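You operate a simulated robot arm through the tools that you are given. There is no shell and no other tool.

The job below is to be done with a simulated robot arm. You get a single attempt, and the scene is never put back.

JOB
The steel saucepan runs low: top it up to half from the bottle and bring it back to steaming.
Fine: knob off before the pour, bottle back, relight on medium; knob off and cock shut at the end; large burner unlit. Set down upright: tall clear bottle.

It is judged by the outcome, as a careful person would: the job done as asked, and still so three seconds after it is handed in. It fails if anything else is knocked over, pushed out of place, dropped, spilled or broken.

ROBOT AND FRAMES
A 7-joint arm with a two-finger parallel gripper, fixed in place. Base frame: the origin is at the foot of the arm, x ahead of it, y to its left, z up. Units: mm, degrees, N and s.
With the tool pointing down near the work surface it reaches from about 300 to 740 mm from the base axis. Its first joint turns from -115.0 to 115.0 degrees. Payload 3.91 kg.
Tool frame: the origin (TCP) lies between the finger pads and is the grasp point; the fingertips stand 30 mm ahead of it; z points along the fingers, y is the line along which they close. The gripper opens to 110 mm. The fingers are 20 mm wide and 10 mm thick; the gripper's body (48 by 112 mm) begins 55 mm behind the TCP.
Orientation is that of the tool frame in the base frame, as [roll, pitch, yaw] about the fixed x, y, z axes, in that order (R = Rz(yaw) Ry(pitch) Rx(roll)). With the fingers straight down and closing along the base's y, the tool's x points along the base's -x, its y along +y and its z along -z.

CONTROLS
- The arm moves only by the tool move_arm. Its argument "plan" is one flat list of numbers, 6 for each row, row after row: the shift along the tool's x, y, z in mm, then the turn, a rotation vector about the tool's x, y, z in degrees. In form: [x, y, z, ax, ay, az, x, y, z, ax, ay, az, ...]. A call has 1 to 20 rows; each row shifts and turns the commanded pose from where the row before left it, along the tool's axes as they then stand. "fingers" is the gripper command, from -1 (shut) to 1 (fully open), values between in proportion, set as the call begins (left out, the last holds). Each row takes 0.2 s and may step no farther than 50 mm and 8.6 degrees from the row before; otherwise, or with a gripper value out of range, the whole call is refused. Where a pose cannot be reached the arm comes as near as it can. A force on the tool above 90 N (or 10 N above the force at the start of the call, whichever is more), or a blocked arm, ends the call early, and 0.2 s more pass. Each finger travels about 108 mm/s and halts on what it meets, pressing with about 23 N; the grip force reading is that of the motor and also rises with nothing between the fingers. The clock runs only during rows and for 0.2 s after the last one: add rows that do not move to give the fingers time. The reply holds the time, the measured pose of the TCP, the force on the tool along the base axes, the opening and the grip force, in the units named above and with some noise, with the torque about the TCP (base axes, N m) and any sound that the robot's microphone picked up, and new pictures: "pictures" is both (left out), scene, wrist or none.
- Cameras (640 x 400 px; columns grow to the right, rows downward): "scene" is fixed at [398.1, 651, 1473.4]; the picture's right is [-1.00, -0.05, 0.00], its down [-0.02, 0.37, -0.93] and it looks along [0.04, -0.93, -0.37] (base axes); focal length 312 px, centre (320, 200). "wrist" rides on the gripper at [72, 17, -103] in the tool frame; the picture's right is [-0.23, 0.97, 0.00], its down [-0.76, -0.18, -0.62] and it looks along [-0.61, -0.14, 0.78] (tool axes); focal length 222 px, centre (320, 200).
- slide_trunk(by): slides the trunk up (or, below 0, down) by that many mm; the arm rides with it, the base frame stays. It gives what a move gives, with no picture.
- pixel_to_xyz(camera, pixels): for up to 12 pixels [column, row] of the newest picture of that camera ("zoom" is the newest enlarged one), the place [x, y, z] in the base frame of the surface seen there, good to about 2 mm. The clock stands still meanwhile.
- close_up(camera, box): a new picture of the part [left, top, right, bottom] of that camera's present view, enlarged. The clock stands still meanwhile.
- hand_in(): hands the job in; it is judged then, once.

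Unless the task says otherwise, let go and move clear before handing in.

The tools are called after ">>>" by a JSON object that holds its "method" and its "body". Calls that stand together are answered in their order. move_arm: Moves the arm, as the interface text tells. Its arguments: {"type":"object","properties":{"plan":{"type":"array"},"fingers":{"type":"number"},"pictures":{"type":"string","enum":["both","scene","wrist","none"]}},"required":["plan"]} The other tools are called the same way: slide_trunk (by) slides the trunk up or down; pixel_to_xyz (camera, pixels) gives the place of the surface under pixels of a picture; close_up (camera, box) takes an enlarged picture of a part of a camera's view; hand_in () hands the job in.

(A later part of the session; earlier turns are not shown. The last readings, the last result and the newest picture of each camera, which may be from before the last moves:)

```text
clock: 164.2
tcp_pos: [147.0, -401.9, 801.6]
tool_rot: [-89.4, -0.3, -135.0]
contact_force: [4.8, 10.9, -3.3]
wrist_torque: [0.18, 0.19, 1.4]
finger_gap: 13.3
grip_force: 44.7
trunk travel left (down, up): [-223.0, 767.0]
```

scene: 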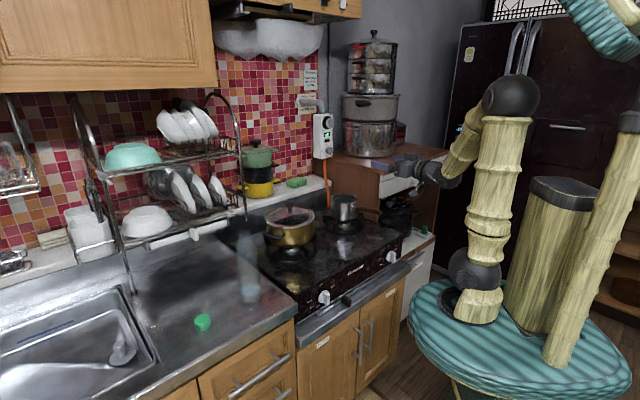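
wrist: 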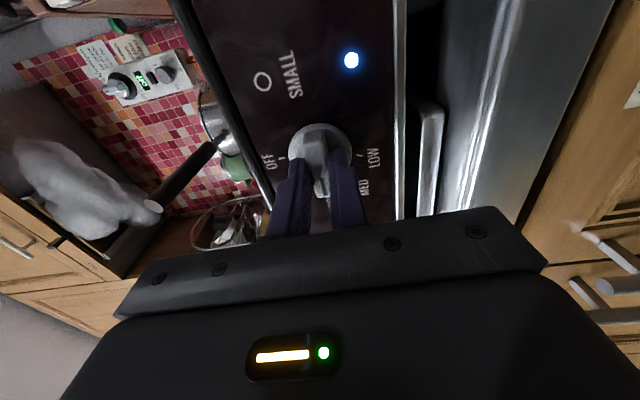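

Knob is at HIGH now. Another 34° to MED.

>>> {"method": "move_arm", "body": {"plan": [0, 0, 0, 0, 0, -8.5, 0, 0, 0, 0, 0, -8.5, 0, 0, 0, 0, 0, -8.5, 0, 0, 0, 0, 0, -8.5], "pictures": "both"}}

>>> {"method": "close_up", "body": {"camera": "scene", "box": [315, 180, 395, 240]}}

```text
clock: 165.2
tcp_pos: [146.8, -401.5, 802.1]
tool_rot: [-89.3, -34.4, -135.4]
contact_force: [9.3, 15.9, 0.1]
wrist_torque: [0.32, 0.34, 0.87]
finger_gap: 13.1
grip_force: 45.0
trunk travel left (down, up): [-223.0, 767.0]
```

scene: 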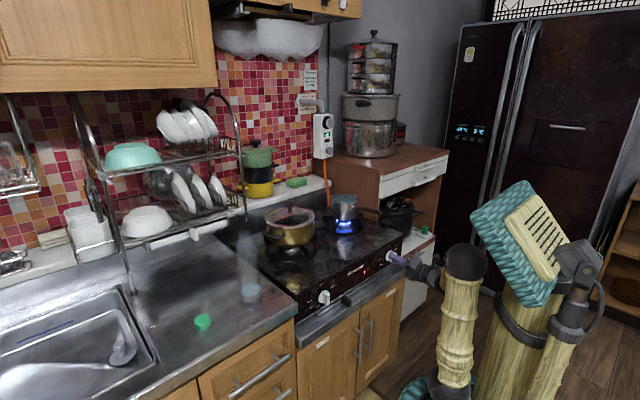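
wrist: 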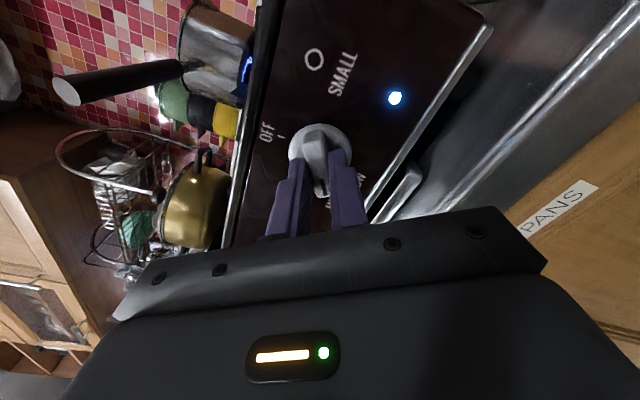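

```text
6.67 times, centred on (355, 210) of scene
```

zoom: 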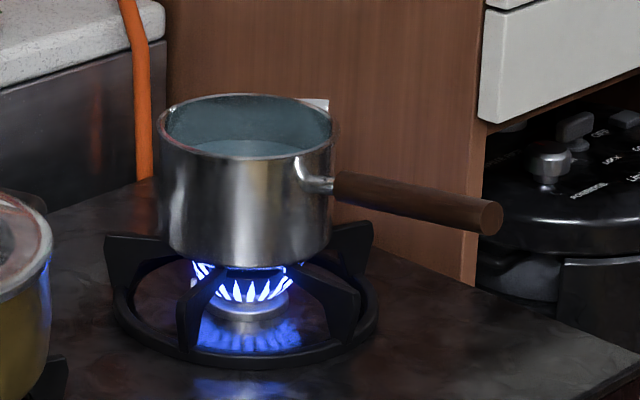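

With the flame lit on MED the pan's interior is now brighter, and a water surface is visible at zoom (245,147). I'll measure that waterline right away.

>>> {"method": "close_up", "body": {"camera": "scene", "box": [330, 190, 358, 210]}}

>>> {"method": "pixel_to_xyz", "body": {"camera": "zoom", "pixels": [[320, 150], [320, 170], [320, 185], [320, 195], [320, 205], [320, 215], [320, 225], [320, 235], [260, 210], [380, 210], [290, 220], [350, 220]]}}

```text
16.00 times, centred on (344, 200) of scene
```

zoom: 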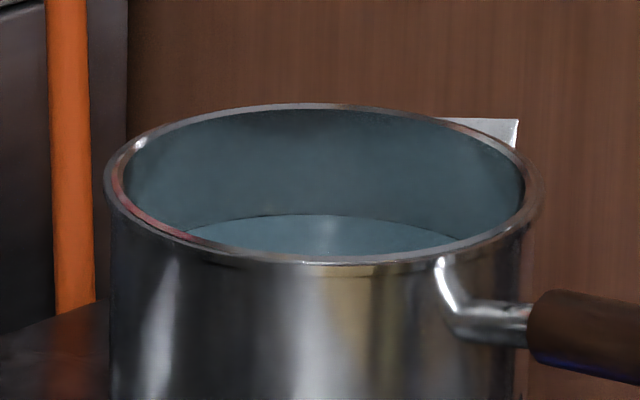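

```text
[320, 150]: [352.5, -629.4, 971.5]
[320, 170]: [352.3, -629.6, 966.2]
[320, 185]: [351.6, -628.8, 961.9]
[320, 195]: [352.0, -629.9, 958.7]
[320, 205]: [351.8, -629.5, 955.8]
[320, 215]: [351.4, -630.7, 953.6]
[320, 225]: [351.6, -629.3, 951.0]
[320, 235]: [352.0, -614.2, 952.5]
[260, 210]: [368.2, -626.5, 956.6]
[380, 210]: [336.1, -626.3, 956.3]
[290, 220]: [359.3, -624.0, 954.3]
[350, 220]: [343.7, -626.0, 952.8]
```

The waterline is now clearly at z≈953 (surface hits 952.5–954), i.e. about 56% of the pan's inner height (floor 911, rim 985) – the top-up did go in. The knob is at MED; I'll release it and back off 30 mm.

>>> {"method": "move_arm", "body": {"plan": [0, 0, 0, 0, 0, 0, 0, 0, 0, 0, 0, 0, 0, 0, -10, 0, 0, 0, 0, 0, -12, 0, 0, 0, 0, 0, -12, 0, 0, 0], "fingers": -0.2, "pictures": "both"}}

>>> {"method": "close_up", "body": {"camera": "wrist", "box": [240, 60, 420, 200]}}

>>> {"method": "close_up", "body": {"camera": "scene", "box": [330, 185, 358, 205]}}

```text
clock: 166.4
tcp_pos: [120.8, -377.1, 799.7]
tool_rot: [-89.2, -34.1, -135.5]
contact_force: [-0.4, -0.3, 0.2]
wrist_torque: [0.01, 0.0, 0.0]
finger_gap: 43.8
grip_force: 0.0
trunk travel left (down, up): [-223.0, 767.0]
```

scene: 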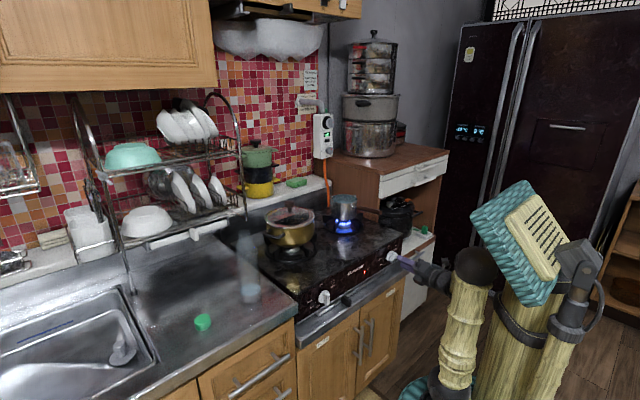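
wrist: 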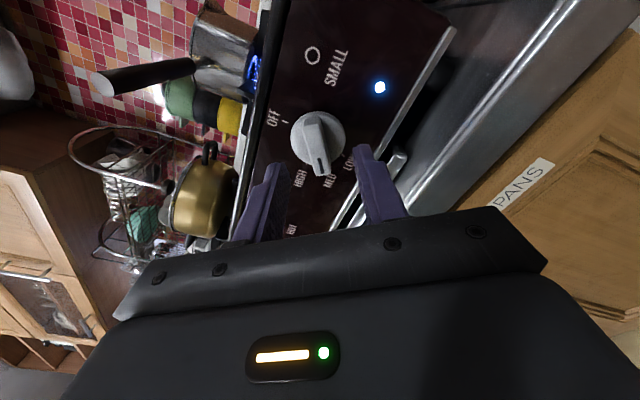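

```text
2.86 times, centred on (330, 130) of wrist
```

zoom: 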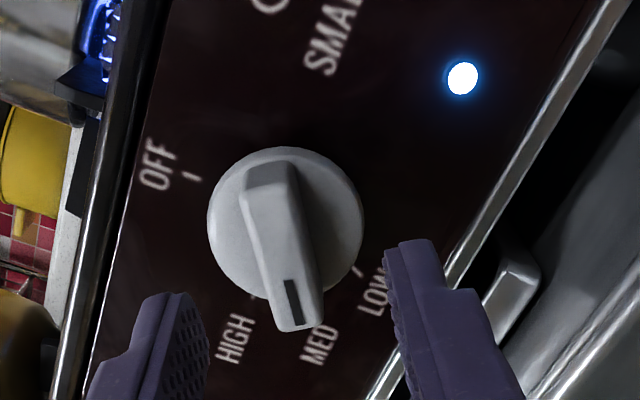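

```text
16.00 times, centred on (344, 195) of scene
```

zoom: 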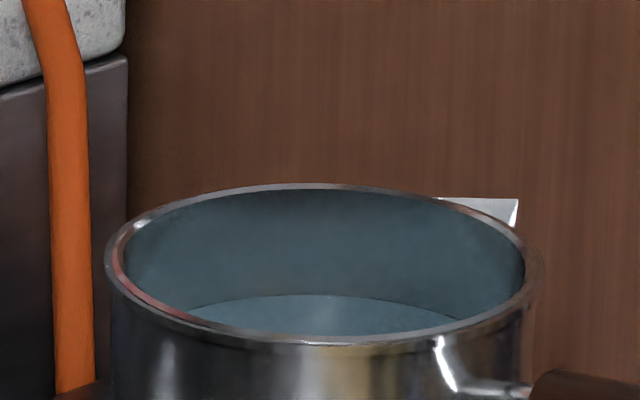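

The knob points at MED with the burner lit. I'll sample the water surface height more carefully and then let it heat.

>>> {"method": "pixel_to_xyz", "body": {"camera": "zoom", "pixels": [[280, 305], [300, 310], [320, 315], [340, 320], [360, 312], [260, 312], [300, 325], [330, 328], [350, 328], [380, 318], [290, 318], [310, 322]]}}

>>> {"method": "move_arm", "body": {"plan": [0, 0, 0, 0, 0, 0, 0, 0, 0, 0, 0, 0, 0, 0, 0, 0, 0, 0, 0, 0, 0, 0, 0, 0, 0, 0, 0, 0, 0, 0, 0, 0, 0, 0, 0, 0, 0, 0, 0, 0, 0, 0, 0, 0, 0, 0, 0, 0, 0, 0, 0, 0, 0, 0, 0, 0, 0, 0, 0, 0], "pictures": "scene"}}

>>> {"method": "close_up", "body": {"camera": "scene", "box": [330, 185, 358, 205]}}

```text
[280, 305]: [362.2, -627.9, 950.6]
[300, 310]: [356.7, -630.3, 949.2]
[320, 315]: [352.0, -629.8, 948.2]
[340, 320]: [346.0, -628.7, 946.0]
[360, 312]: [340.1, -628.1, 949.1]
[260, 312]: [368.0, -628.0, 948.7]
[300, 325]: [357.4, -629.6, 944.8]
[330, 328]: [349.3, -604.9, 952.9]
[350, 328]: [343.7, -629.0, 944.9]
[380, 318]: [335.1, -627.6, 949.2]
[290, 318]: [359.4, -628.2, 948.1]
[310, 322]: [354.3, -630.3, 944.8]
```

```text
clock: 168.6
tcp_pos: [120.3, -377.2, 800.1]
tool_rot: [-89.2, -34.1, -135.4]
contact_force: [0.6, -0.3, -0.4]
wrist_torque: [0.0, -0.02, 0.0]
finger_gap: 44.0
grip_force: 0.0
trunk travel left (down, up): [-223.0, 767.0]
```

scene: 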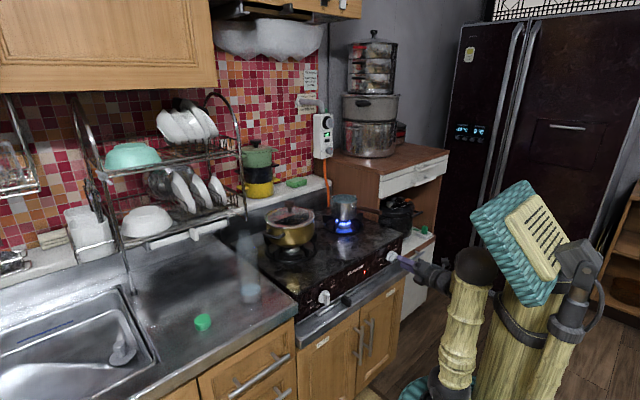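

```text
16.00 times, centred on (344, 195) of scene
```

zoom: 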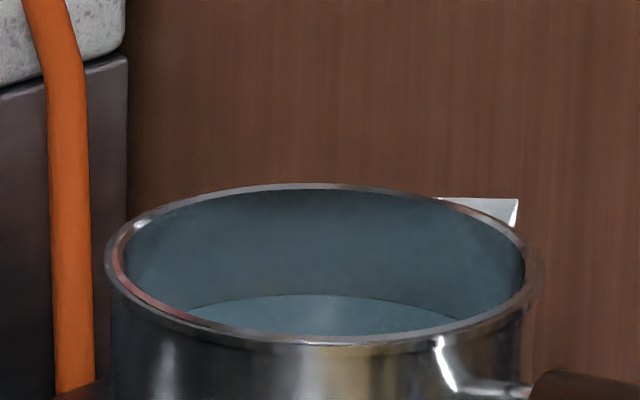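

The surface reads 952.9 and is steady; no steam yet. I'll keep waiting while it heats on MED.

>>> {"method": "move_arm", "body": {"plan": [0, 0, 0, 0, 0, 0, 0, 0, 0, 0, 0, 0, 0, 0, 0, 0, 0, 0, 0, 0, 0, 0, 0, 0, 0, 0, 0, 0, 0, 0, 0, 0, 0, 0, 0, 0, 0, 0, 0, 0, 0, 0, 0, 0, 0, 0, 0, 0, 0, 0, 0, 0, 0, 0, 0, 0, 0, 0, 0, 0, 0, 0, 0, 0, 0, 0, 0, 0, 0, 0, 0, 0, 0, 0, 0, 0, 0, 0, 0, 0, 0, 0, 0, 0, 0, 0, 0, 0, 0, 0, 0, 0, 0, 0, 0, 0, 0, 0, 0, 0, 0, 0, 0, 0, 0, 0, 0, 0, 0, 0, 0, 0, 0, 0, 0, 0, 0, 0, 0, 0], "pictures": "scene"}}

>>> {"method": "close_up", "body": {"camera": "scene", "box": [315, 180, 395, 240]}}

```text
clock: 172.8
tcp_pos: [120.9, -376.9, 800.2]
tool_rot: [-89.2, -34.1, -135.5]
contact_force: [0.2, 0.7, -0.2]
wrist_torque: [0.02, -0.02, 0.0]
finger_gap: 43.9
grip_force: 0.0
trunk travel left (down, up): [-223.0, 767.0]
```

scene: 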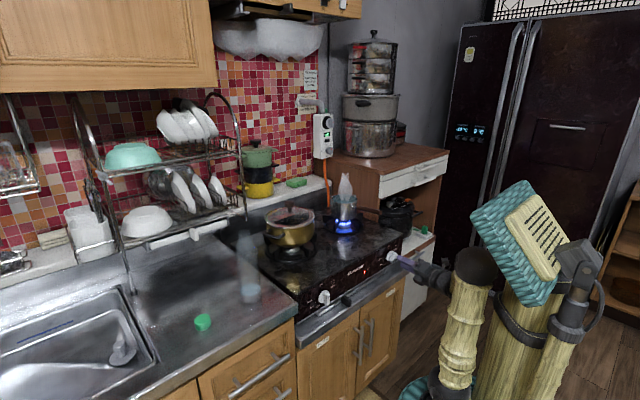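

```text
6.67 times, centred on (355, 210) of scene
```

zoom: 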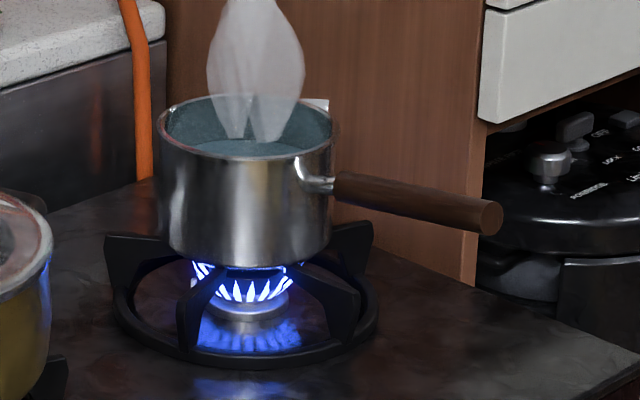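

Steam is rising again (zoom (255,90)). I'll let it heat a little longer so it is firmly steaming, while monitoring the level.

>>> {"method": "move_arm", "body": {"plan": [0, 0, 0, 0, 0, 0, 0, 0, 0, 0, 0, 0, 0, 0, 0, 0, 0, 0, 0, 0, 0, 0, 0, 0, 0, 0, 0, 0, 0, 0, 0, 0, 0, 0, 0, 0, 0, 0, 0, 0, 0, 0, 0, 0, 0, 0, 0, 0, 0, 0, 0, 0, 0, 0, 0, 0, 0, 0, 0, 0, 0, 0, 0, 0, 0, 0, 0, 0, 0, 0, 0, 0, 0, 0, 0, 0, 0, 0, 0, 0, 0, 0, 0, 0, 0, 0, 0, 0, 0, 0, 0, 0, 0, 0, 0, 0, 0, 0, 0, 0, 0, 0, 0, 0, 0, 0, 0, 0, 0, 0, 0, 0, 0, 0, 0, 0, 0, 0, 0, 0], "pictures": "none"}}

>>> {"method": "close_up", "body": {"camera": "scene", "box": [315, 160, 395, 240]}}

>>> {"method": "close_up", "body": {"camera": "scene", "box": [330, 190, 358, 210]}}

>>> {"method": "pixel_to_xyz", "body": {"camera": "zoom", "pixels": [[220, 225], [240, 228], [260, 235], [400, 228], [380, 232], [360, 240], [250, 240], [340, 245], [300, 245], [280, 240], [230, 235], [410, 235]]}}

```text
clock: 177.0
tcp_pos: [120.3, -377.0, 801.3]
tool_rot: [-89.2, -34.1, -135.6]
contact_force: [0.1, 0.5, 0.2]
wrist_torque: [0.0, -0.02, 0.01]
finger_gap: 43.9
grip_force: 0.0
trunk travel left (down, up): [-223.0, 767.0]
```

```text
5.00 times, centred on (355, 200) of scene
```

zoom: 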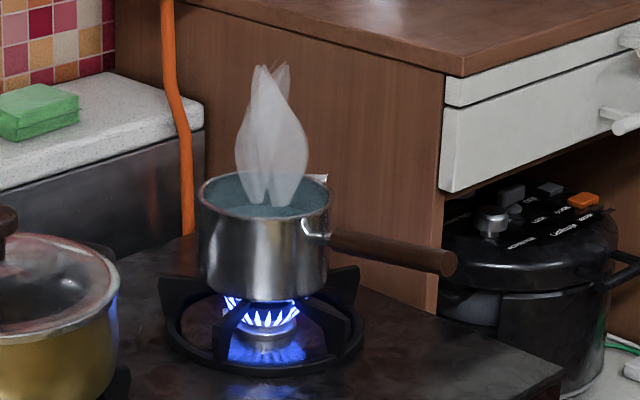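

```text
16.00 times, centred on (344, 200) of scene
```

zoom: 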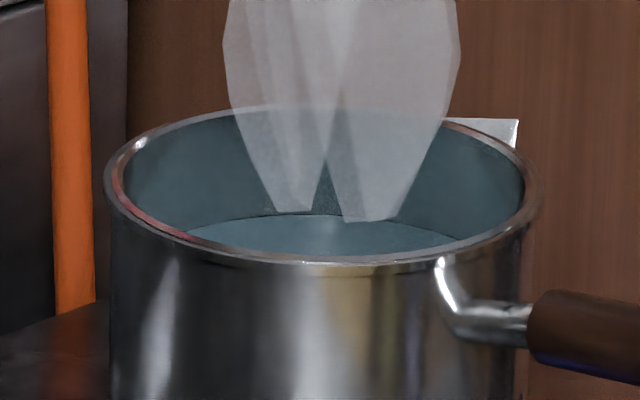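

```text
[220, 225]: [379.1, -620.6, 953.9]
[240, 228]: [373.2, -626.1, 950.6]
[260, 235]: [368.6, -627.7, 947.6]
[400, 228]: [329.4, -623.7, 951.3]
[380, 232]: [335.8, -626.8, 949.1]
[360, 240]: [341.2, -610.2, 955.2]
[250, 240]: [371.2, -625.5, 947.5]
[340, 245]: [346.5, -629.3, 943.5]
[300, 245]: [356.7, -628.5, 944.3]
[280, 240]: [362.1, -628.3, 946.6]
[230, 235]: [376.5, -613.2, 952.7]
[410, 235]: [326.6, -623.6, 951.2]
```

The pan steams steadily and the level stays near 953. I'll wait a few more seconds and check whether the waterline (row ≈215 at centre of this zoom) drops.

>>> {"method": "move_arm", "body": {"plan": [0, 0, 0, 0, 0, 0, 0, 0, 0, 0, 0, 0, 0, 0, 0, 0, 0, 0, 0, 0, 0, 0, 0, 0, 0, 0, 0, 0, 0, 0, 0, 0, 0, 0, 0, 0, 0, 0, 0, 0, 0, 0, 0, 0, 0, 0, 0, 0, 0, 0, 0, 0, 0, 0, 0, 0, 0, 0, 0, 0, 0, 0, 0, 0, 0, 0, 0, 0, 0, 0, 0, 0, 0, 0, 0, 0, 0, 0, 0, 0, 0, 0, 0, 0, 0, 0, 0, 0, 0, 0, 0, 0, 0, 0, 0, 0, 0, 0, 0, 0, 0, 0, 0, 0, 0, 0, 0, 0, 0, 0, 0, 0, 0, 0, 0, 0, 0, 0, 0, 0], "pictures": "none"}}

>>> {"method": "move_arm", "body": {"plan": [0, 0, 0, 0, 0, 0, 0, 0, 0, 0, 0, 0, 0, 0, 0, 0, 0, 0, 0, 0, 0, 0, 0, 0, 0, 0, 0, 0, 0, 0, 0, 0, 0, 0, 0, 0, 0, 0, 0, 0, 0, 0, 0, 0, 0, 0, 0, 0, 0, 0, 0, 0, 0, 0, 0, 0, 0, 0, 0, 0, 0, 0, 0, 0, 0, 0, 0, 0, 0, 0, 0, 0, 0, 0, 0, 0, 0, 0, 0, 0, 0, 0, 0, 0, 0, 0, 0, 0, 0, 0, 0, 0, 0, 0, 0, 0, 0, 0, 0, 0, 0, 0, 0, 0, 0, 0, 0, 0, 0, 0, 0, 0, 0, 0, 0, 0, 0, 0, 0, 0], "pictures": "scene"}}

>>> {"method": "close_up", "body": {"camera": "scene", "box": [330, 190, 358, 210]}}

```text
clock: 181.2
tcp_pos: [119.9, -376.6, 799.6]
tool_rot: [-89.3, -34.1, -135.5]
contact_force: [-0.4, 0.2, 0.3]
wrist_torque: [-0.01, -0.03, -0.01]
finger_gap: 44.0
grip_force: 0.0
trunk travel left (down, up): [-223.0, 767.0]
```

```text
clock: 185.4
tcp_pos: [120.4, -377.5, 799.7]
tool_rot: [-89.2, -34.1, -135.5]
contact_force: [0.2, -0.3, -0.8]
wrist_torque: [0.01, 0.01, 0.03]
finger_gap: 44.0
grip_force: 0.1
trunk travel left (down, up): [-223.0, 767.0]
```

scene: 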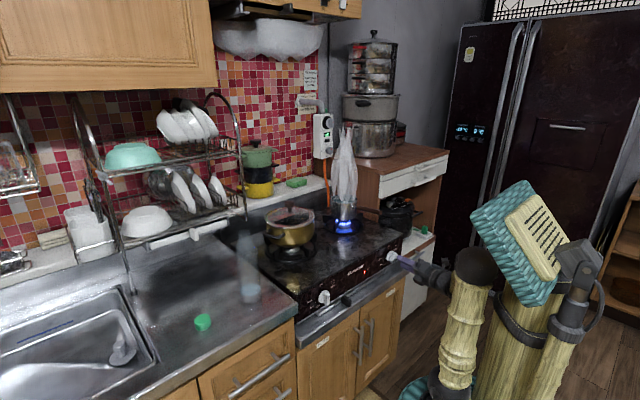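

```text
16.00 times, centred on (344, 200) of scene
```

zoom: 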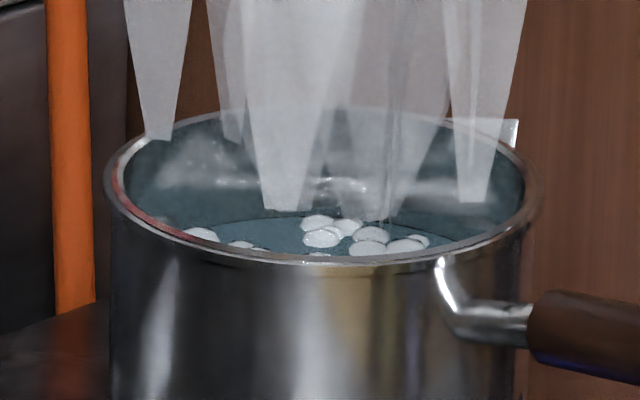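

It is now boiling with bubbles and strong steam – time to turn off. I'll re-align on the bar (MED orientation), advance 30 mm and grip.

>>> {"method": "move_arm", "body": {"plan": [-0.2, -3.3, 0, 0, 0, 0, 0, 0, 15, 0, 0, 0, 0, 0, 15, 0, 0, 0], "pictures": "none"}}

>>> {"method": "move_arm", "body": {"plan": [0, 0, 0, 0, 0, 0, 0, 0, 0, 0, 0, 0], "fingers": -1, "pictures": "none"}}

>>> {"method": "move_arm", "body": {"plan": [0, 0, 0, 0, 0, 8, 0, 0, 0, 0, 0, 8, 0, 0, 0, 0, 0, 8, 0, 0, 0, 0, 0, 8], "pictures": "none"}}

```text
clock: 186.2
tcp_pos: [145.2, -398.6, 803.6]
tool_rot: [-89.2, -34.1, -135.6]
contact_force: [0.1, -0.3, -0.1]
wrist_torque: [0.0, -0.02, 0.0]
finger_gap: 44.1
grip_force: 0.1
trunk travel left (down, up): [-223.0, 767.0]
```

```text
clock: 186.8
tcp_pos: [146.5, -399.0, 802.1]
tool_rot: [-89.5, -34.0, -135.7]
contact_force: [-2.7, -2.9, -7.0]
wrist_torque: [0.16, 0.14, -0.26]
finger_gap: 13.1
grip_force: 44.4
trunk travel left (down, up): [-223.0, 767.0]
```

```text
clock: 187.8
tcp_pos: [144.4, -398.7, 801.5]
tool_rot: [-89.6, -1.9, -135.1]
contact_force: [-1.2, -6.8, -18.8]
wrist_torque: [0.37, 0.41, -0.91]
finger_gap: 13.1
grip_force: 45.0
trunk travel left (down, up): [-223.0, 767.0]
```

Turning fine; continuing through HIGH to OFF.

>>> {"method": "move_arm", "body": {"plan": [0, 1, 0, 0, 0, 8, 0, 0, 0, 0, 0, 8, 0, 0, 0, 0, 0, 8, 0, 0, 0, 0, 0, 8, 0, 0, 0, 0, 0, 8, 0, 0, 0, 0, 0, 8], "pictures": "none"}}

>>> {"method": "move_arm", "body": {"plan": [0, 0, 0, 0, 0, 8, 0, 0, 0, 0, 0, 8, 0, 0, 0, 0, 0, 8, 0, 0, 0, 0, 0, 8, 0, 0, 0, 0, 0, 8, 0, 0, 0, 0, 0, 4], "pictures": "both"}}

```text
clock: 189.2
tcp_pos: [144.4, -399.3, 802.4]
tool_rot: [-89.3, 46.1, -134.6]
contact_force: [5.7, -3.2, -18.6]
wrist_torque: [0.8, 0.77, -0.42]
finger_gap: 13.2
grip_force: 44.4
trunk travel left (down, up): [-223.0, 767.0]
```

```text
clock: 190.6
tcp_pos: [145.9, -398.8, 800.9]
tool_rot: [-1.6, 89.4, -46.7]
contact_force: [10.5, -14.8, -9.4]
wrist_torque: [0.54, 0.55, -0.06]
finger_gap: 13.0
grip_force: 44.9
trunk travel left (down, up): [-223.0, 767.0]
```

scene: 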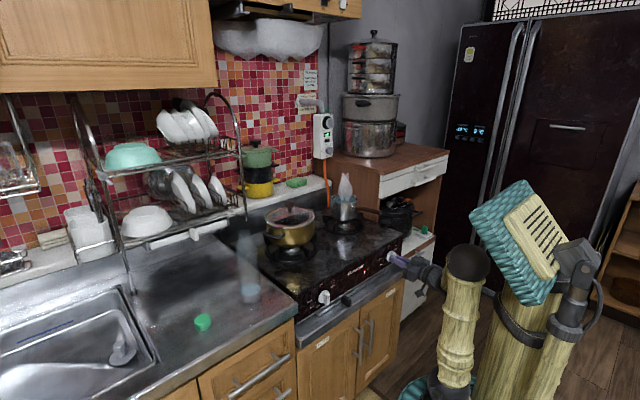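
wrist: 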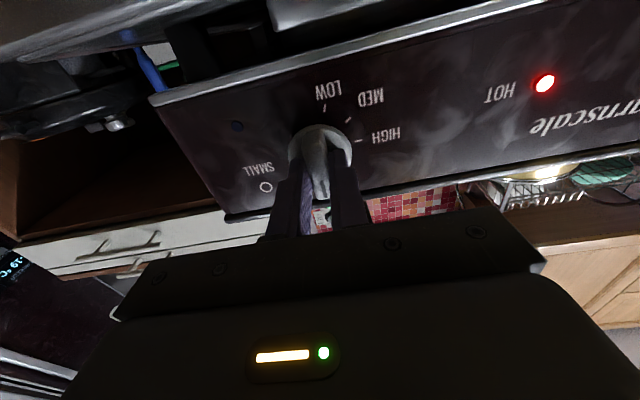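

The flame is out, the lamp dark, and wisps of steam remain. Releasing the knob and backing away.

>>> {"method": "move_arm", "body": {"plan": [0, 0, 0, 0, 0, 0, 0, 0, 0, 0, 0, 0, 0, 0, -10, 0, 0, 0, 0, 0, -12, 0, 0, 0, 0, 0, -10, 0, 0, 0], "fingers": -0.2, "pictures": "both"}}

>>> {"method": "close_up", "body": {"camera": "scene", "box": [374, 236, 410, 266]}}

>>> {"method": "close_up", "body": {"camera": "scene", "box": [315, 180, 395, 240]}}

>>> {"method": "close_up", "body": {"camera": "scene", "box": [310, 105, 342, 165]}}

```text
clock: 191.8
tcp_pos: [120.7, -376.4, 800.6]
tool_rot: [-10.2, 89.4, -55.2]
contact_force: [0.2, 0.4, 0.7]
wrist_torque: [0.02, -0.01, -0.04]
finger_gap: 44.1
grip_force: 0.0
trunk travel left (down, up): [-223.0, 767.0]
```

scene: 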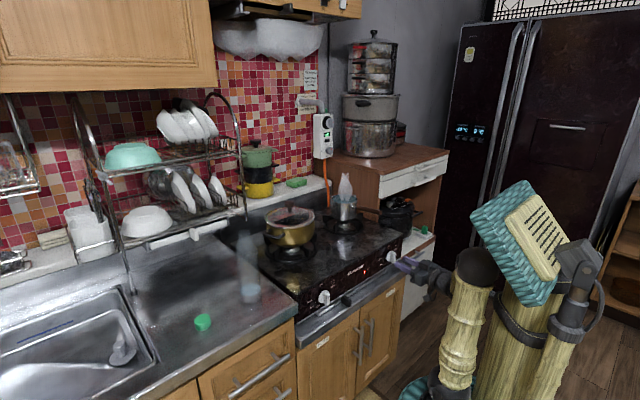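
wrist: 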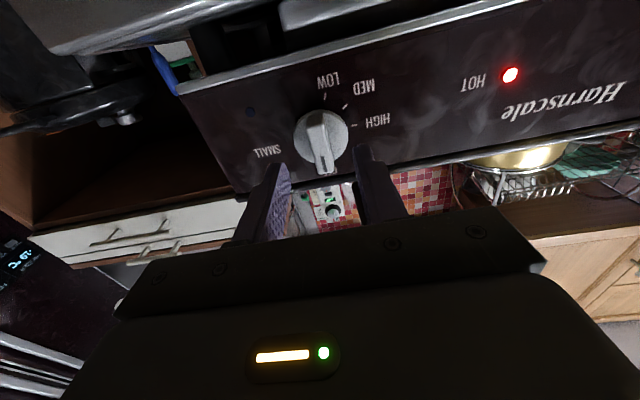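

```text
13.33 times, centred on (392, 251) of scene
```

zoom: 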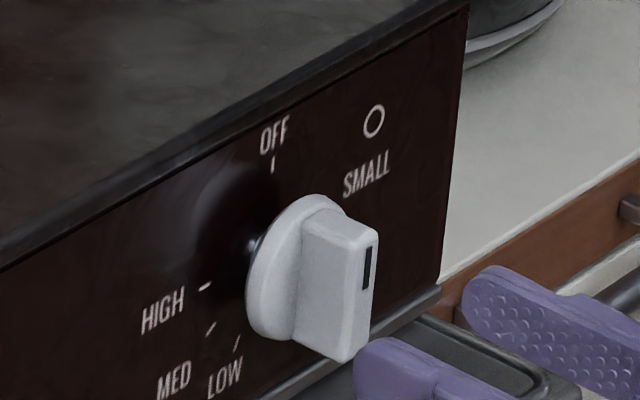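

```text
6.67 times, centred on (355, 210) of scene
```

zoom: 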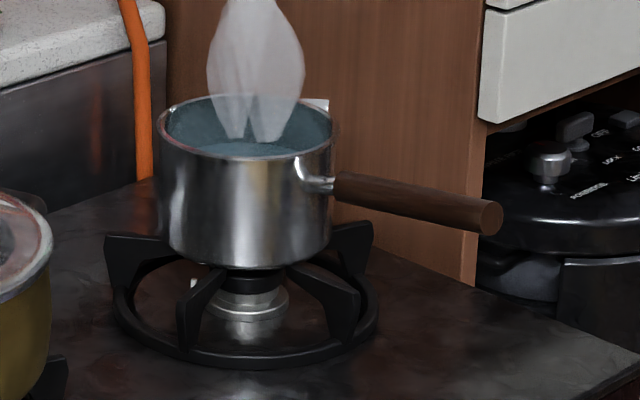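

```text
6.67 times, centred on (326, 135) of scene
```

zoom: 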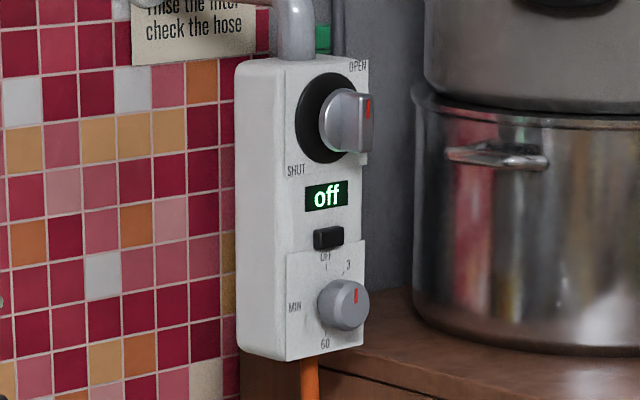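

Knob OFF confirmed. Now the gas cock on the wall box: I'll measure its knob, ring and face.

>>> {"method": "pixel_to_xyz", "body": {"camera": "zoom", "pixels": [[305, 120], [328, 78], [318, 158], [345, 160], [368, 105], [366, 145], [352, 95], [340, 120], [325, 120], [372, 122], [357, 68], [296, 170]]}}

>>> {"method": "pixel_to_xyz", "body": {"camera": "zoom", "pixels": [[300, 100], [360, 180], [290, 200], [355, 295], [345, 305], [250, 200], [280, 60], [370, 60], [360, 340], [328, 240], [430, 200], [350, 150]]}}

```text
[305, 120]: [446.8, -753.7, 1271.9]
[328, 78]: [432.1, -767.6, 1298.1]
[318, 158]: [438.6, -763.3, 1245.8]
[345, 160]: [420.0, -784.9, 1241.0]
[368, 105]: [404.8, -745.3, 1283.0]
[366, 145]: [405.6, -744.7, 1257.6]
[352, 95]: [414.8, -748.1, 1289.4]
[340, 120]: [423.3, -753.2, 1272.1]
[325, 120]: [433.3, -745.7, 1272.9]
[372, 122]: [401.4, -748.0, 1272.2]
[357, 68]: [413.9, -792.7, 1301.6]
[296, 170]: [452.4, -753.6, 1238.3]
```

```text
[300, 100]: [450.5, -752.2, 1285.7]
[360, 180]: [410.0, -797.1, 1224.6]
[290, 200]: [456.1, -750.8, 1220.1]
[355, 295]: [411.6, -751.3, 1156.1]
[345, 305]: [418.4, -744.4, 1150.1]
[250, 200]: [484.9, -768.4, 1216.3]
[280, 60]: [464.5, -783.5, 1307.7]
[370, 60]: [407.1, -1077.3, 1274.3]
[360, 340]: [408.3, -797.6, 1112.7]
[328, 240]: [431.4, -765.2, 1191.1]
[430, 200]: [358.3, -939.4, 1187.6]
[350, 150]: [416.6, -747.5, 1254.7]
```

The cock's bar knob is centred near q≈−241.5, z≈1272, bar front at p≈813, box face at p≈853, facing the robot like the stove. I'll raise the trunk to that height and approach with the tool level.

>>> {"method": "slide_trunk", "body": {"by": 400}}

>>> {"method": "slide_trunk", "body": {"by": 72}}

>>> {"method": "move_arm", "body": {"plan": [0, -7, 35, 0, 0, 0, 0, -7, 35, 0, 0, 0, 0, -7, 35, 0, 0, 0, 0, -7, 35, 0, 0, 0, 0, -7, 35, 0, 0, 0, 0, -7, 35, 0, 0, 0, 0, -7, 35, 0, 0, 0, 0, -7, 35, 0, 0, 0], "fingers": 0.2, "pictures": "both"}}

```text
clock: 195.7
tcp_pos: [120.7, -375.9, 1201.5]
tool_rot: [-10.8, 89.3, -55.9]
contact_force: [0.3, 0.4, 0.3]
wrist_torque: [-0.02, 0.0, -0.01]
finger_gap: 44.2
grip_force: 0.1
trunk travel left (down, up): [-623.0, 367.0]
```

```text
clock: 196.8
tcp_pos: [121.6, -376.7, 1273.5]
tool_rot: [-10.8, 89.3, -55.9]
contact_force: [-0.9, -0.8, 0.1]
wrist_torque: [0.03, 0.02, 0.01]
finger_gap: 43.8
grip_force: 0.0
trunk travel left (down, up): [-695.0, 295.0]
```

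```text
clock: 198.6
tcp_pos: [278.9, -618.0, 1275.9]
tool_rot: [-5.9, 89.4, -51.0]
contact_force: [0.3, -0.1, 0.4]
wrist_torque: [-0.01, 0.03, -0.05]
finger_gap: 66.0
grip_force: 0.0
trunk travel left (down, up): [-695.0, 295.0]
```

scene: 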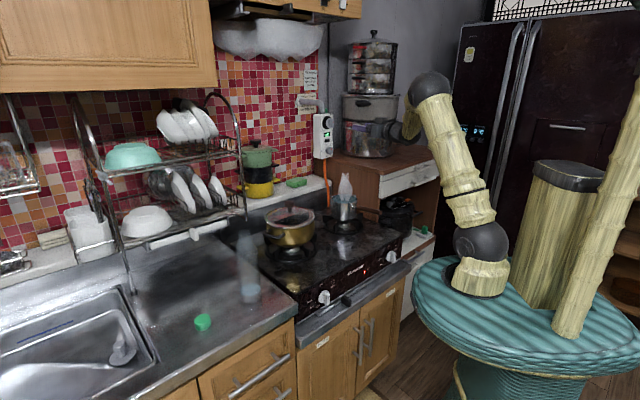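
wrist: 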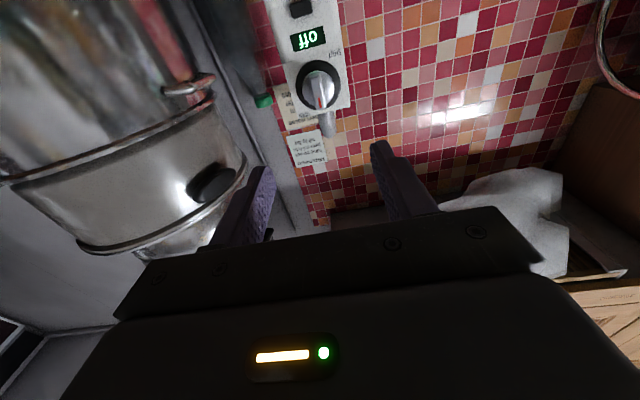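

TCP is at p≈634, q≈−240, z≈1276, in line with the cock. I'll check the clearance to the steamer pots and zoom on the cock.

>>> {"method": "close_up", "body": {"camera": "wrist", "box": [265, 40, 375, 140]}}

>>> {"method": "pixel_to_xyz", "body": {"camera": "wrist", "pixels": [[210, 185], [240, 165], [205, 85], [180, 190], [235, 140], [215, 120], [200, 100], [262, 100], [318, 85], [320, 125], [300, 150], [190, 235]]}}

```text
4.00 times, centred on (320, 90) of wrist
```

zoom: 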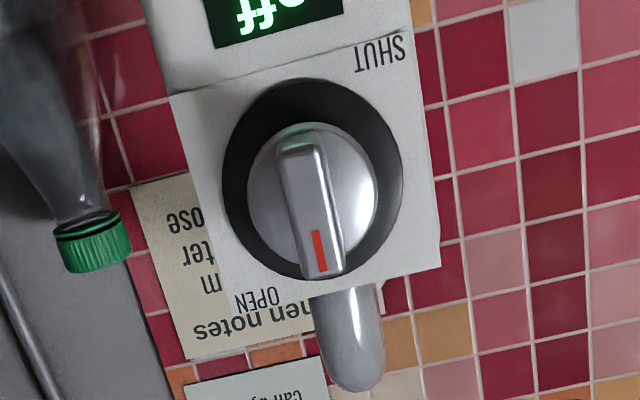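

```text
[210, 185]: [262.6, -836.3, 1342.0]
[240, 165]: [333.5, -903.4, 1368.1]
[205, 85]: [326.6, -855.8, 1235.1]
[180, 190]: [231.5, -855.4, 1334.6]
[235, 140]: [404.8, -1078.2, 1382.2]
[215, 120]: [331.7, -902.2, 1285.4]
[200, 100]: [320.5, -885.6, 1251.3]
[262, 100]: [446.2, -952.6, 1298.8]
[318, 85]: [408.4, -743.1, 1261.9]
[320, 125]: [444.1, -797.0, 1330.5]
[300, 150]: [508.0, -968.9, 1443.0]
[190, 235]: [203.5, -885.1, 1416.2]
```

The bar's red mark points straight up (OPEN); OPEN is labelled at the upper right corner, SHUT at the lower left. I'll measure the ring and bar precisely from this view.

>>> {"method": "close_up", "body": {"camera": "wrist", "box": [265, 40, 375, 140]}}

>>> {"method": "pixel_to_xyz", "body": {"camera": "zoom", "pixels": [[230, 190], [395, 170], [290, 88], [340, 270], [300, 165], [310, 200], [325, 250], [290, 170], [322, 165], [335, 260], [260, 210], [365, 190]]}}

```text
4.00 times, centred on (320, 90) of wrist
```

zoom: 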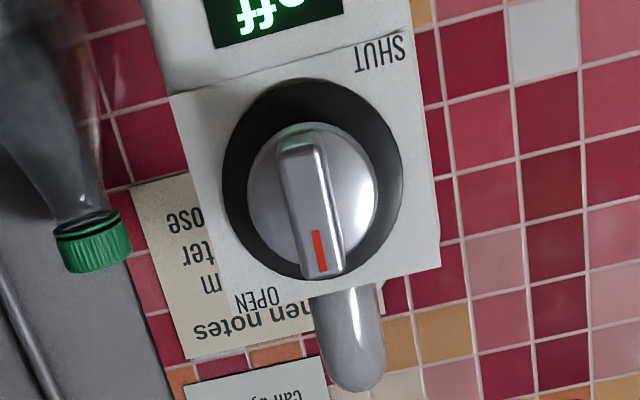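

```text
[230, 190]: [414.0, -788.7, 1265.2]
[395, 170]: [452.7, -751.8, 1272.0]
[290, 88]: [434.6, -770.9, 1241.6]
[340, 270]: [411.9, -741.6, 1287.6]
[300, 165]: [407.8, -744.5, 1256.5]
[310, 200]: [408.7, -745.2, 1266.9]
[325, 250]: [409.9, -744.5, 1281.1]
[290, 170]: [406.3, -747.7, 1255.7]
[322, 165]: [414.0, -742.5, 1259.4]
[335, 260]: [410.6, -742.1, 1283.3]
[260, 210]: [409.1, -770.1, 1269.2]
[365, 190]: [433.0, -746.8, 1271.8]
```

Knob centre is q≈−238, z≈1271, bar front p≈816, disc face p≈834. I'll narrow the fingers and advance most of the way.

>>> {"method": "move_arm", "body": {"plan": [5, 2, 0, 0, 0, 0, 0, 0, 35, 0, 0, 0, 0, 0, 35, 0, 0, 0, 0, 0, 35, 0, 0, 0, 0, 0, 25, 0, 0, 0], "fingers": -0.27, "pictures": "both"}}

>>> {"method": "close_up", "body": {"camera": "wrist", "box": [220, 40, 420, 220]}}

```text
clock: 199.8
tcp_pos: [370.3, -705.8, 1272.0]
tool_rot: [-7.2, 89.2, -52.4]
contact_force: [-0.2, 0.5, -0.2]
wrist_torque: [0.0, -0.04, -0.01]
finger_gap: 40.0
grip_force: 0.0
trunk travel left (down, up): [-695.0, 295.0]
```

scene: 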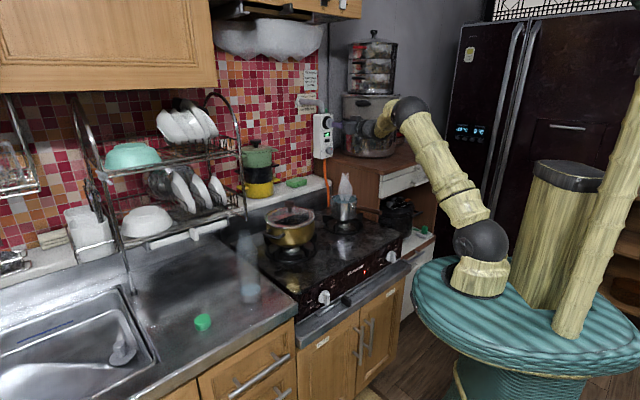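
wrist: 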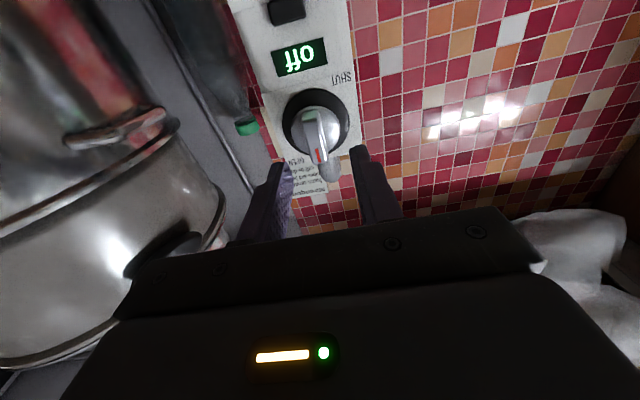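

```text
2.22 times, centred on (320, 130) of wrist
```

zoom: 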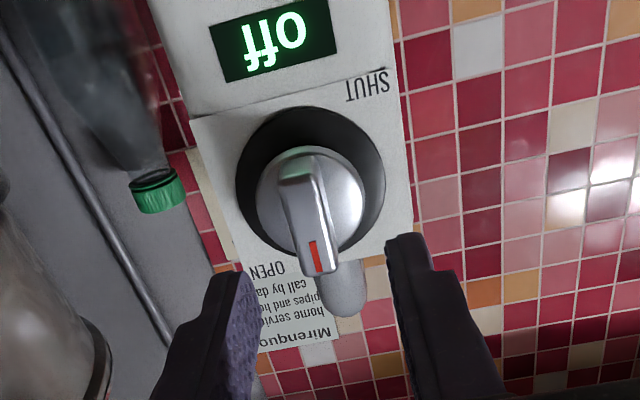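

Well aligned; 40 mm to go. Advancing onto the bar and closing.

>>> {"method": "move_arm", "body": {"plan": [0.8, -0.6, 14, 0, 0, 0, 0, 0, 13, 0, 0, 0, 0, 0, 12, 0, 0, 0], "pictures": "none"}}

>>> {"method": "move_arm", "body": {"plan": [0, 0, 0, 0, 0, 0, 0, 0, 0, 0, 0, 0, 0, 0, 0, 0, 0, 0], "fingers": -1, "pictures": "wrist"}}

```text
clock: 200.6
tcp_pos: [398.1, -733.3, 1271.4]
tool_rot: [-11.0, 89.3, -56.1]
contact_force: [0.2, 0.3, -0.9]
wrist_torque: [0.02, 0.0, 0.03]
finger_gap: 40.2
grip_force: 0.1
trunk travel left (down, up): [-695.0, 295.0]
```

```text
clock: 201.4
tcp_pos: [395.4, -733.7, 1270.8]
tool_rot: [-7.8, 89.4, -53.2]
contact_force: [-7.8, -9.3, 2.7]
wrist_torque: [0.15, 0.22, 0.25]
finger_gap: 13.8
grip_force: 44.7
trunk travel left (down, up): [-695.0, 295.0]
```

wrist: 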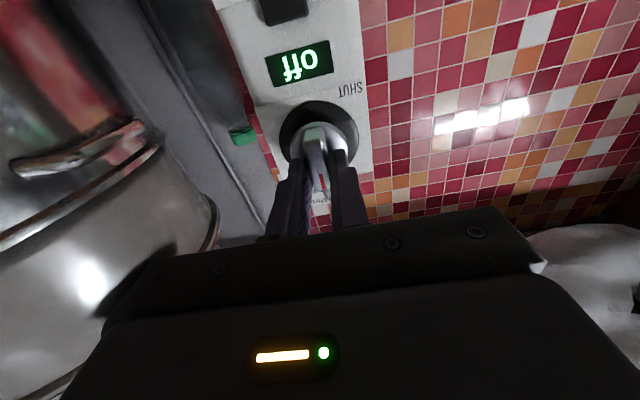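

Bar gripped (13.8 mm). I'll try turning counter-clockwise (mark from up toward the left/SHUT) by 12° and check for slip.

>>> {"method": "move_arm", "body": {"plan": [0, -0.8, 0, 0, 0, -6, 0, 0, 0, 0, 0, -6], "pictures": "wrist"}}

```text
clock: 202.0
tcp_pos: [395.4, -733.1, 1272.1]
tool_rot: [-86.9, 77.7, -132.1]
contact_force: [-14.4, -7.8, 4.6]
wrist_torque: [0.44, 0.43, -0.01]
finger_gap: 14.0
grip_force: 45.1
trunk travel left (down, up): [-695.0, 295.0]
```

wrist: 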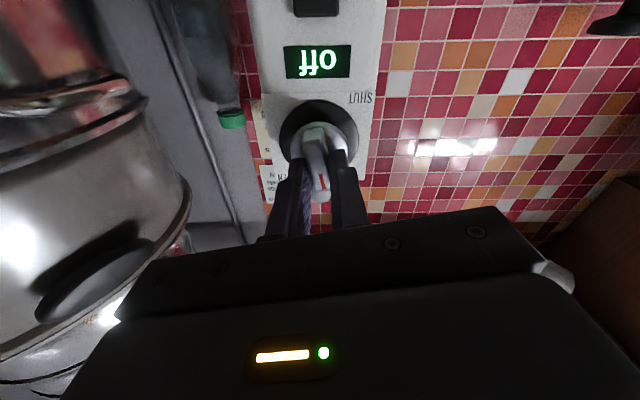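

It turns freely counter-clockwise. Continuing in batches, watching for a stop.

>>> {"method": "move_arm", "body": {"plan": [0, -0.5, 0, 0, 0, -8, 0, 0, 0, 0, 0, -8, 0, 0, 0, 0, 0, -8, 0, 0, 0, 0, 0, -8], "pictures": "wrist"}}

```text
clock: 203.0
tcp_pos: [397.2, -733.2, 1271.4]
tool_rot: [-89.4, 45.7, -134.6]
contact_force: [-17.5, 17.5, -16.6]
wrist_torque: [0.15, 0.08, 0.64]
finger_gap: 14.0
grip_force: 44.6
trunk travel left (down, up): [-695.0, 295.0]
```

wrist: 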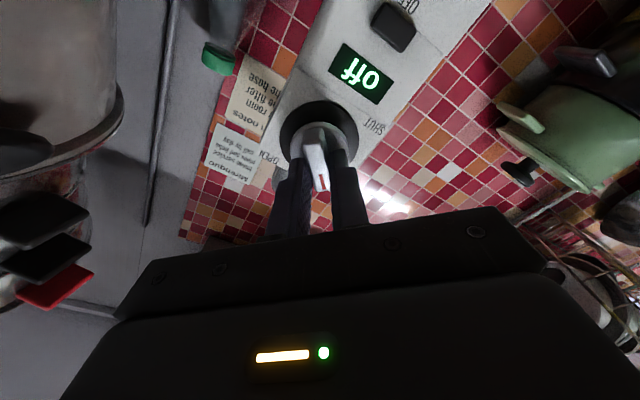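

44° turned so far, smooth. Easing back 1.5 mm and continuing.

>>> {"method": "move_arm", "body": {"plan": [0.5, 0.5, -1.5, 0, 0, -8, 0, 0, 0, 0, 0, -8, 0, 0, 0, 0, 0, -8, 0, 0, 0, 0, 0, -8], "pictures": "wrist"}}

```text
clock: 204.0
tcp_pos: [397.5, -732.6, 1269.0]
tool_rot: [-89.6, 13.8, -135.1]
contact_force: [-14.2, 19.5, -25.1]
wrist_torque: [0.6, 0.5, 1.04]
finger_gap: 13.7
grip_force: 45.4
trunk travel left (down, up): [-695.0, 295.0]
```

wrist: 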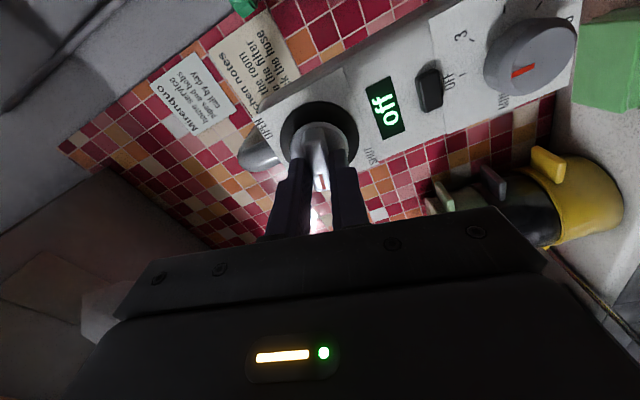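

76° turned. Continuing to 90° in small steps, feeling for the stop.

>>> {"method": "move_arm", "body": {"plan": [0, 0.5, -1, 0, 0, -7, 0, 0, 0, 0, 0, -7], "pictures": "both"}}

>>> {"method": "close_up", "body": {"camera": "wrist", "box": [200, 40, 480, 240]}}

```text
clock: 204.6
tcp_pos: [397.2, -731.5, 1269.0]
tool_rot: [-89.6, -0.2, -134.9]
contact_force: [-9.9, 17.9, -27.3]
wrist_torque: [0.87, 0.56, 1.19]
finger_gap: 13.7
grip_force: 44.8
trunk travel left (down, up): [-695.0, 295.0]
```

scene: 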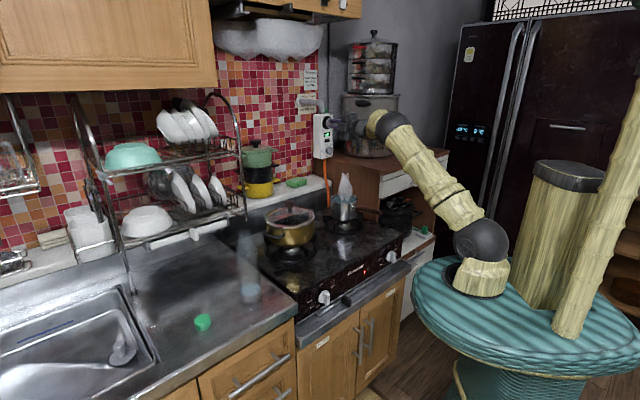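
wrist: 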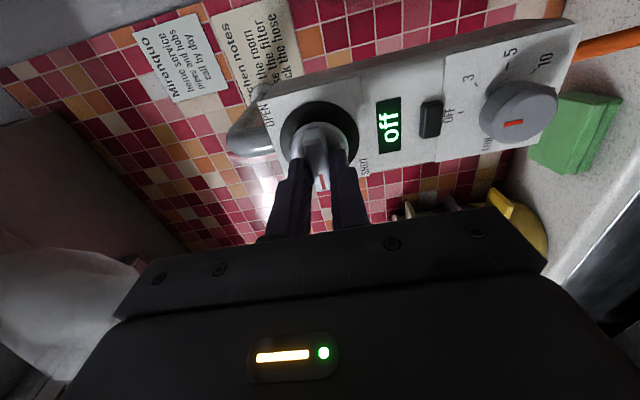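

```text
2.00 times, centred on (340, 140) of wrist
```

zoom: 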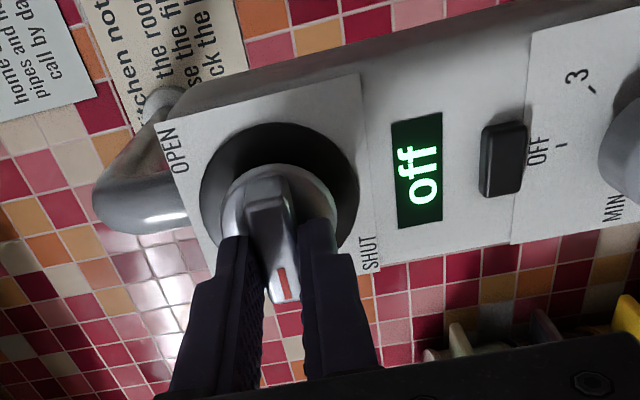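

The mark now points left (9 o'clock), beside SHUT. I'll test gently whether there is a stop here with another 8°.

>>> {"method": "move_arm", "body": {"plan": [0, 0, -0.5, 0, 0, -4, 0, 0, 0, 0, 0, -4, 0, 0, 0, 0, 0, 0], "pictures": "none"}}

```text
clock: 205.4
tcp_pos: [398.1, -731.8, 1268.5]
tool_rot: [-89.6, -8.2, -135.1]
contact_force: [-3.6, 17.7, -26.7]
wrist_torque: [1.62, -0.21, 0.01]
finger_gap: 16.2
grip_force: 45.2
trunk travel left (down, up): [-695.0, 295.0]
```

Stop felt (gap opened to 16 mm, torque 1.3 N·m): the cock is fully shut at 90°. I'll undo the extra 8°, release and back away.

>>> {"method": "move_arm", "body": {"plan": [0, 0, 0, 0, 0, 4, 0, 0, 0, 0, 0, 3.5, 0, 0, 0, 0, 0, 0], "pictures": "none"}}

>>> {"method": "move_arm", "body": {"plan": [0, 0, 0, 0, 0, 0, 0, 0, 0, 0, 0, 0, 0, 0, -15, 0, 0, 0, 0, 0, -25, 0, 0, 0, 0, 0, -25, 0, 0, 0], "fingers": -0.1, "pictures": "both"}}

>>> {"method": "close_up", "body": {"camera": "wrist", "box": [240, 40, 480, 220]}}

>>> {"method": "close_up", "body": {"camera": "scene", "box": [310, 105, 342, 165]}}

```text
clock: 206.2
tcp_pos: [398.1, -732.5, 1268.1]
tool_rot: [-89.6, -0.7, -135.1]
contact_force: [-5.2, 15.7, -25.8]
wrist_torque: [1.02, 0.43, 0.14]
finger_gap: 13.7
grip_force: 44.9
trunk travel left (down, up): [-695.0, 295.0]
```

```text
clock: 207.4
tcp_pos: [350.6, -685.2, 1269.9]
tool_rot: [-89.4, -0.6, -135.0]
contact_force: [0.9, 0.0, 0.4]
wrist_torque: [0.0, 0.0, 0.02]
finger_gap: 49.4
grip_force: 0.1
trunk travel left (down, up): [-695.0, 295.0]
```

scene: 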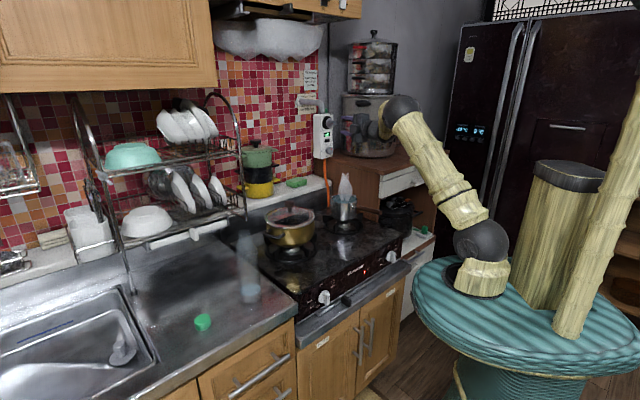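
wrist: 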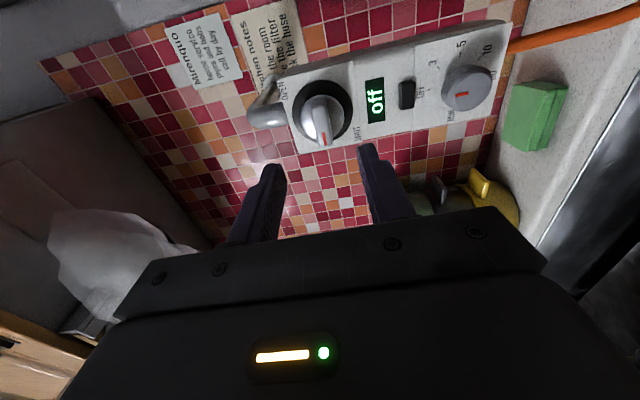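

```text
2.22 times, centred on (360, 130) of wrist
```

zoom: 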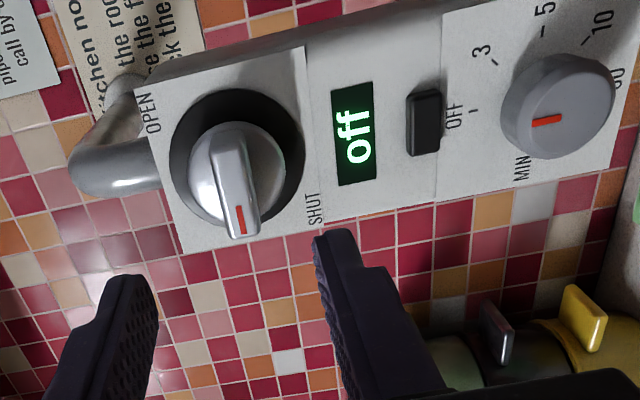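

```text
6.67 times, centred on (326, 135) of scene
```

zoom: 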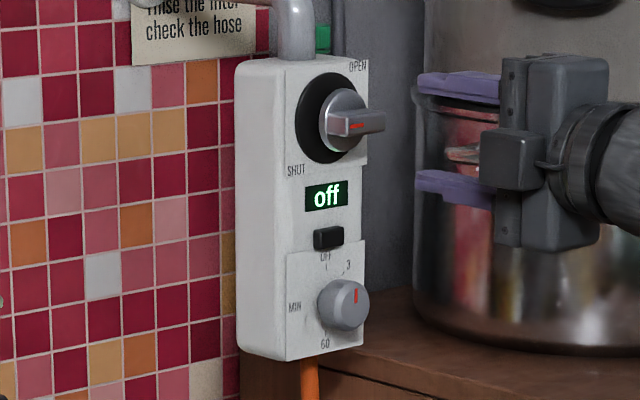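

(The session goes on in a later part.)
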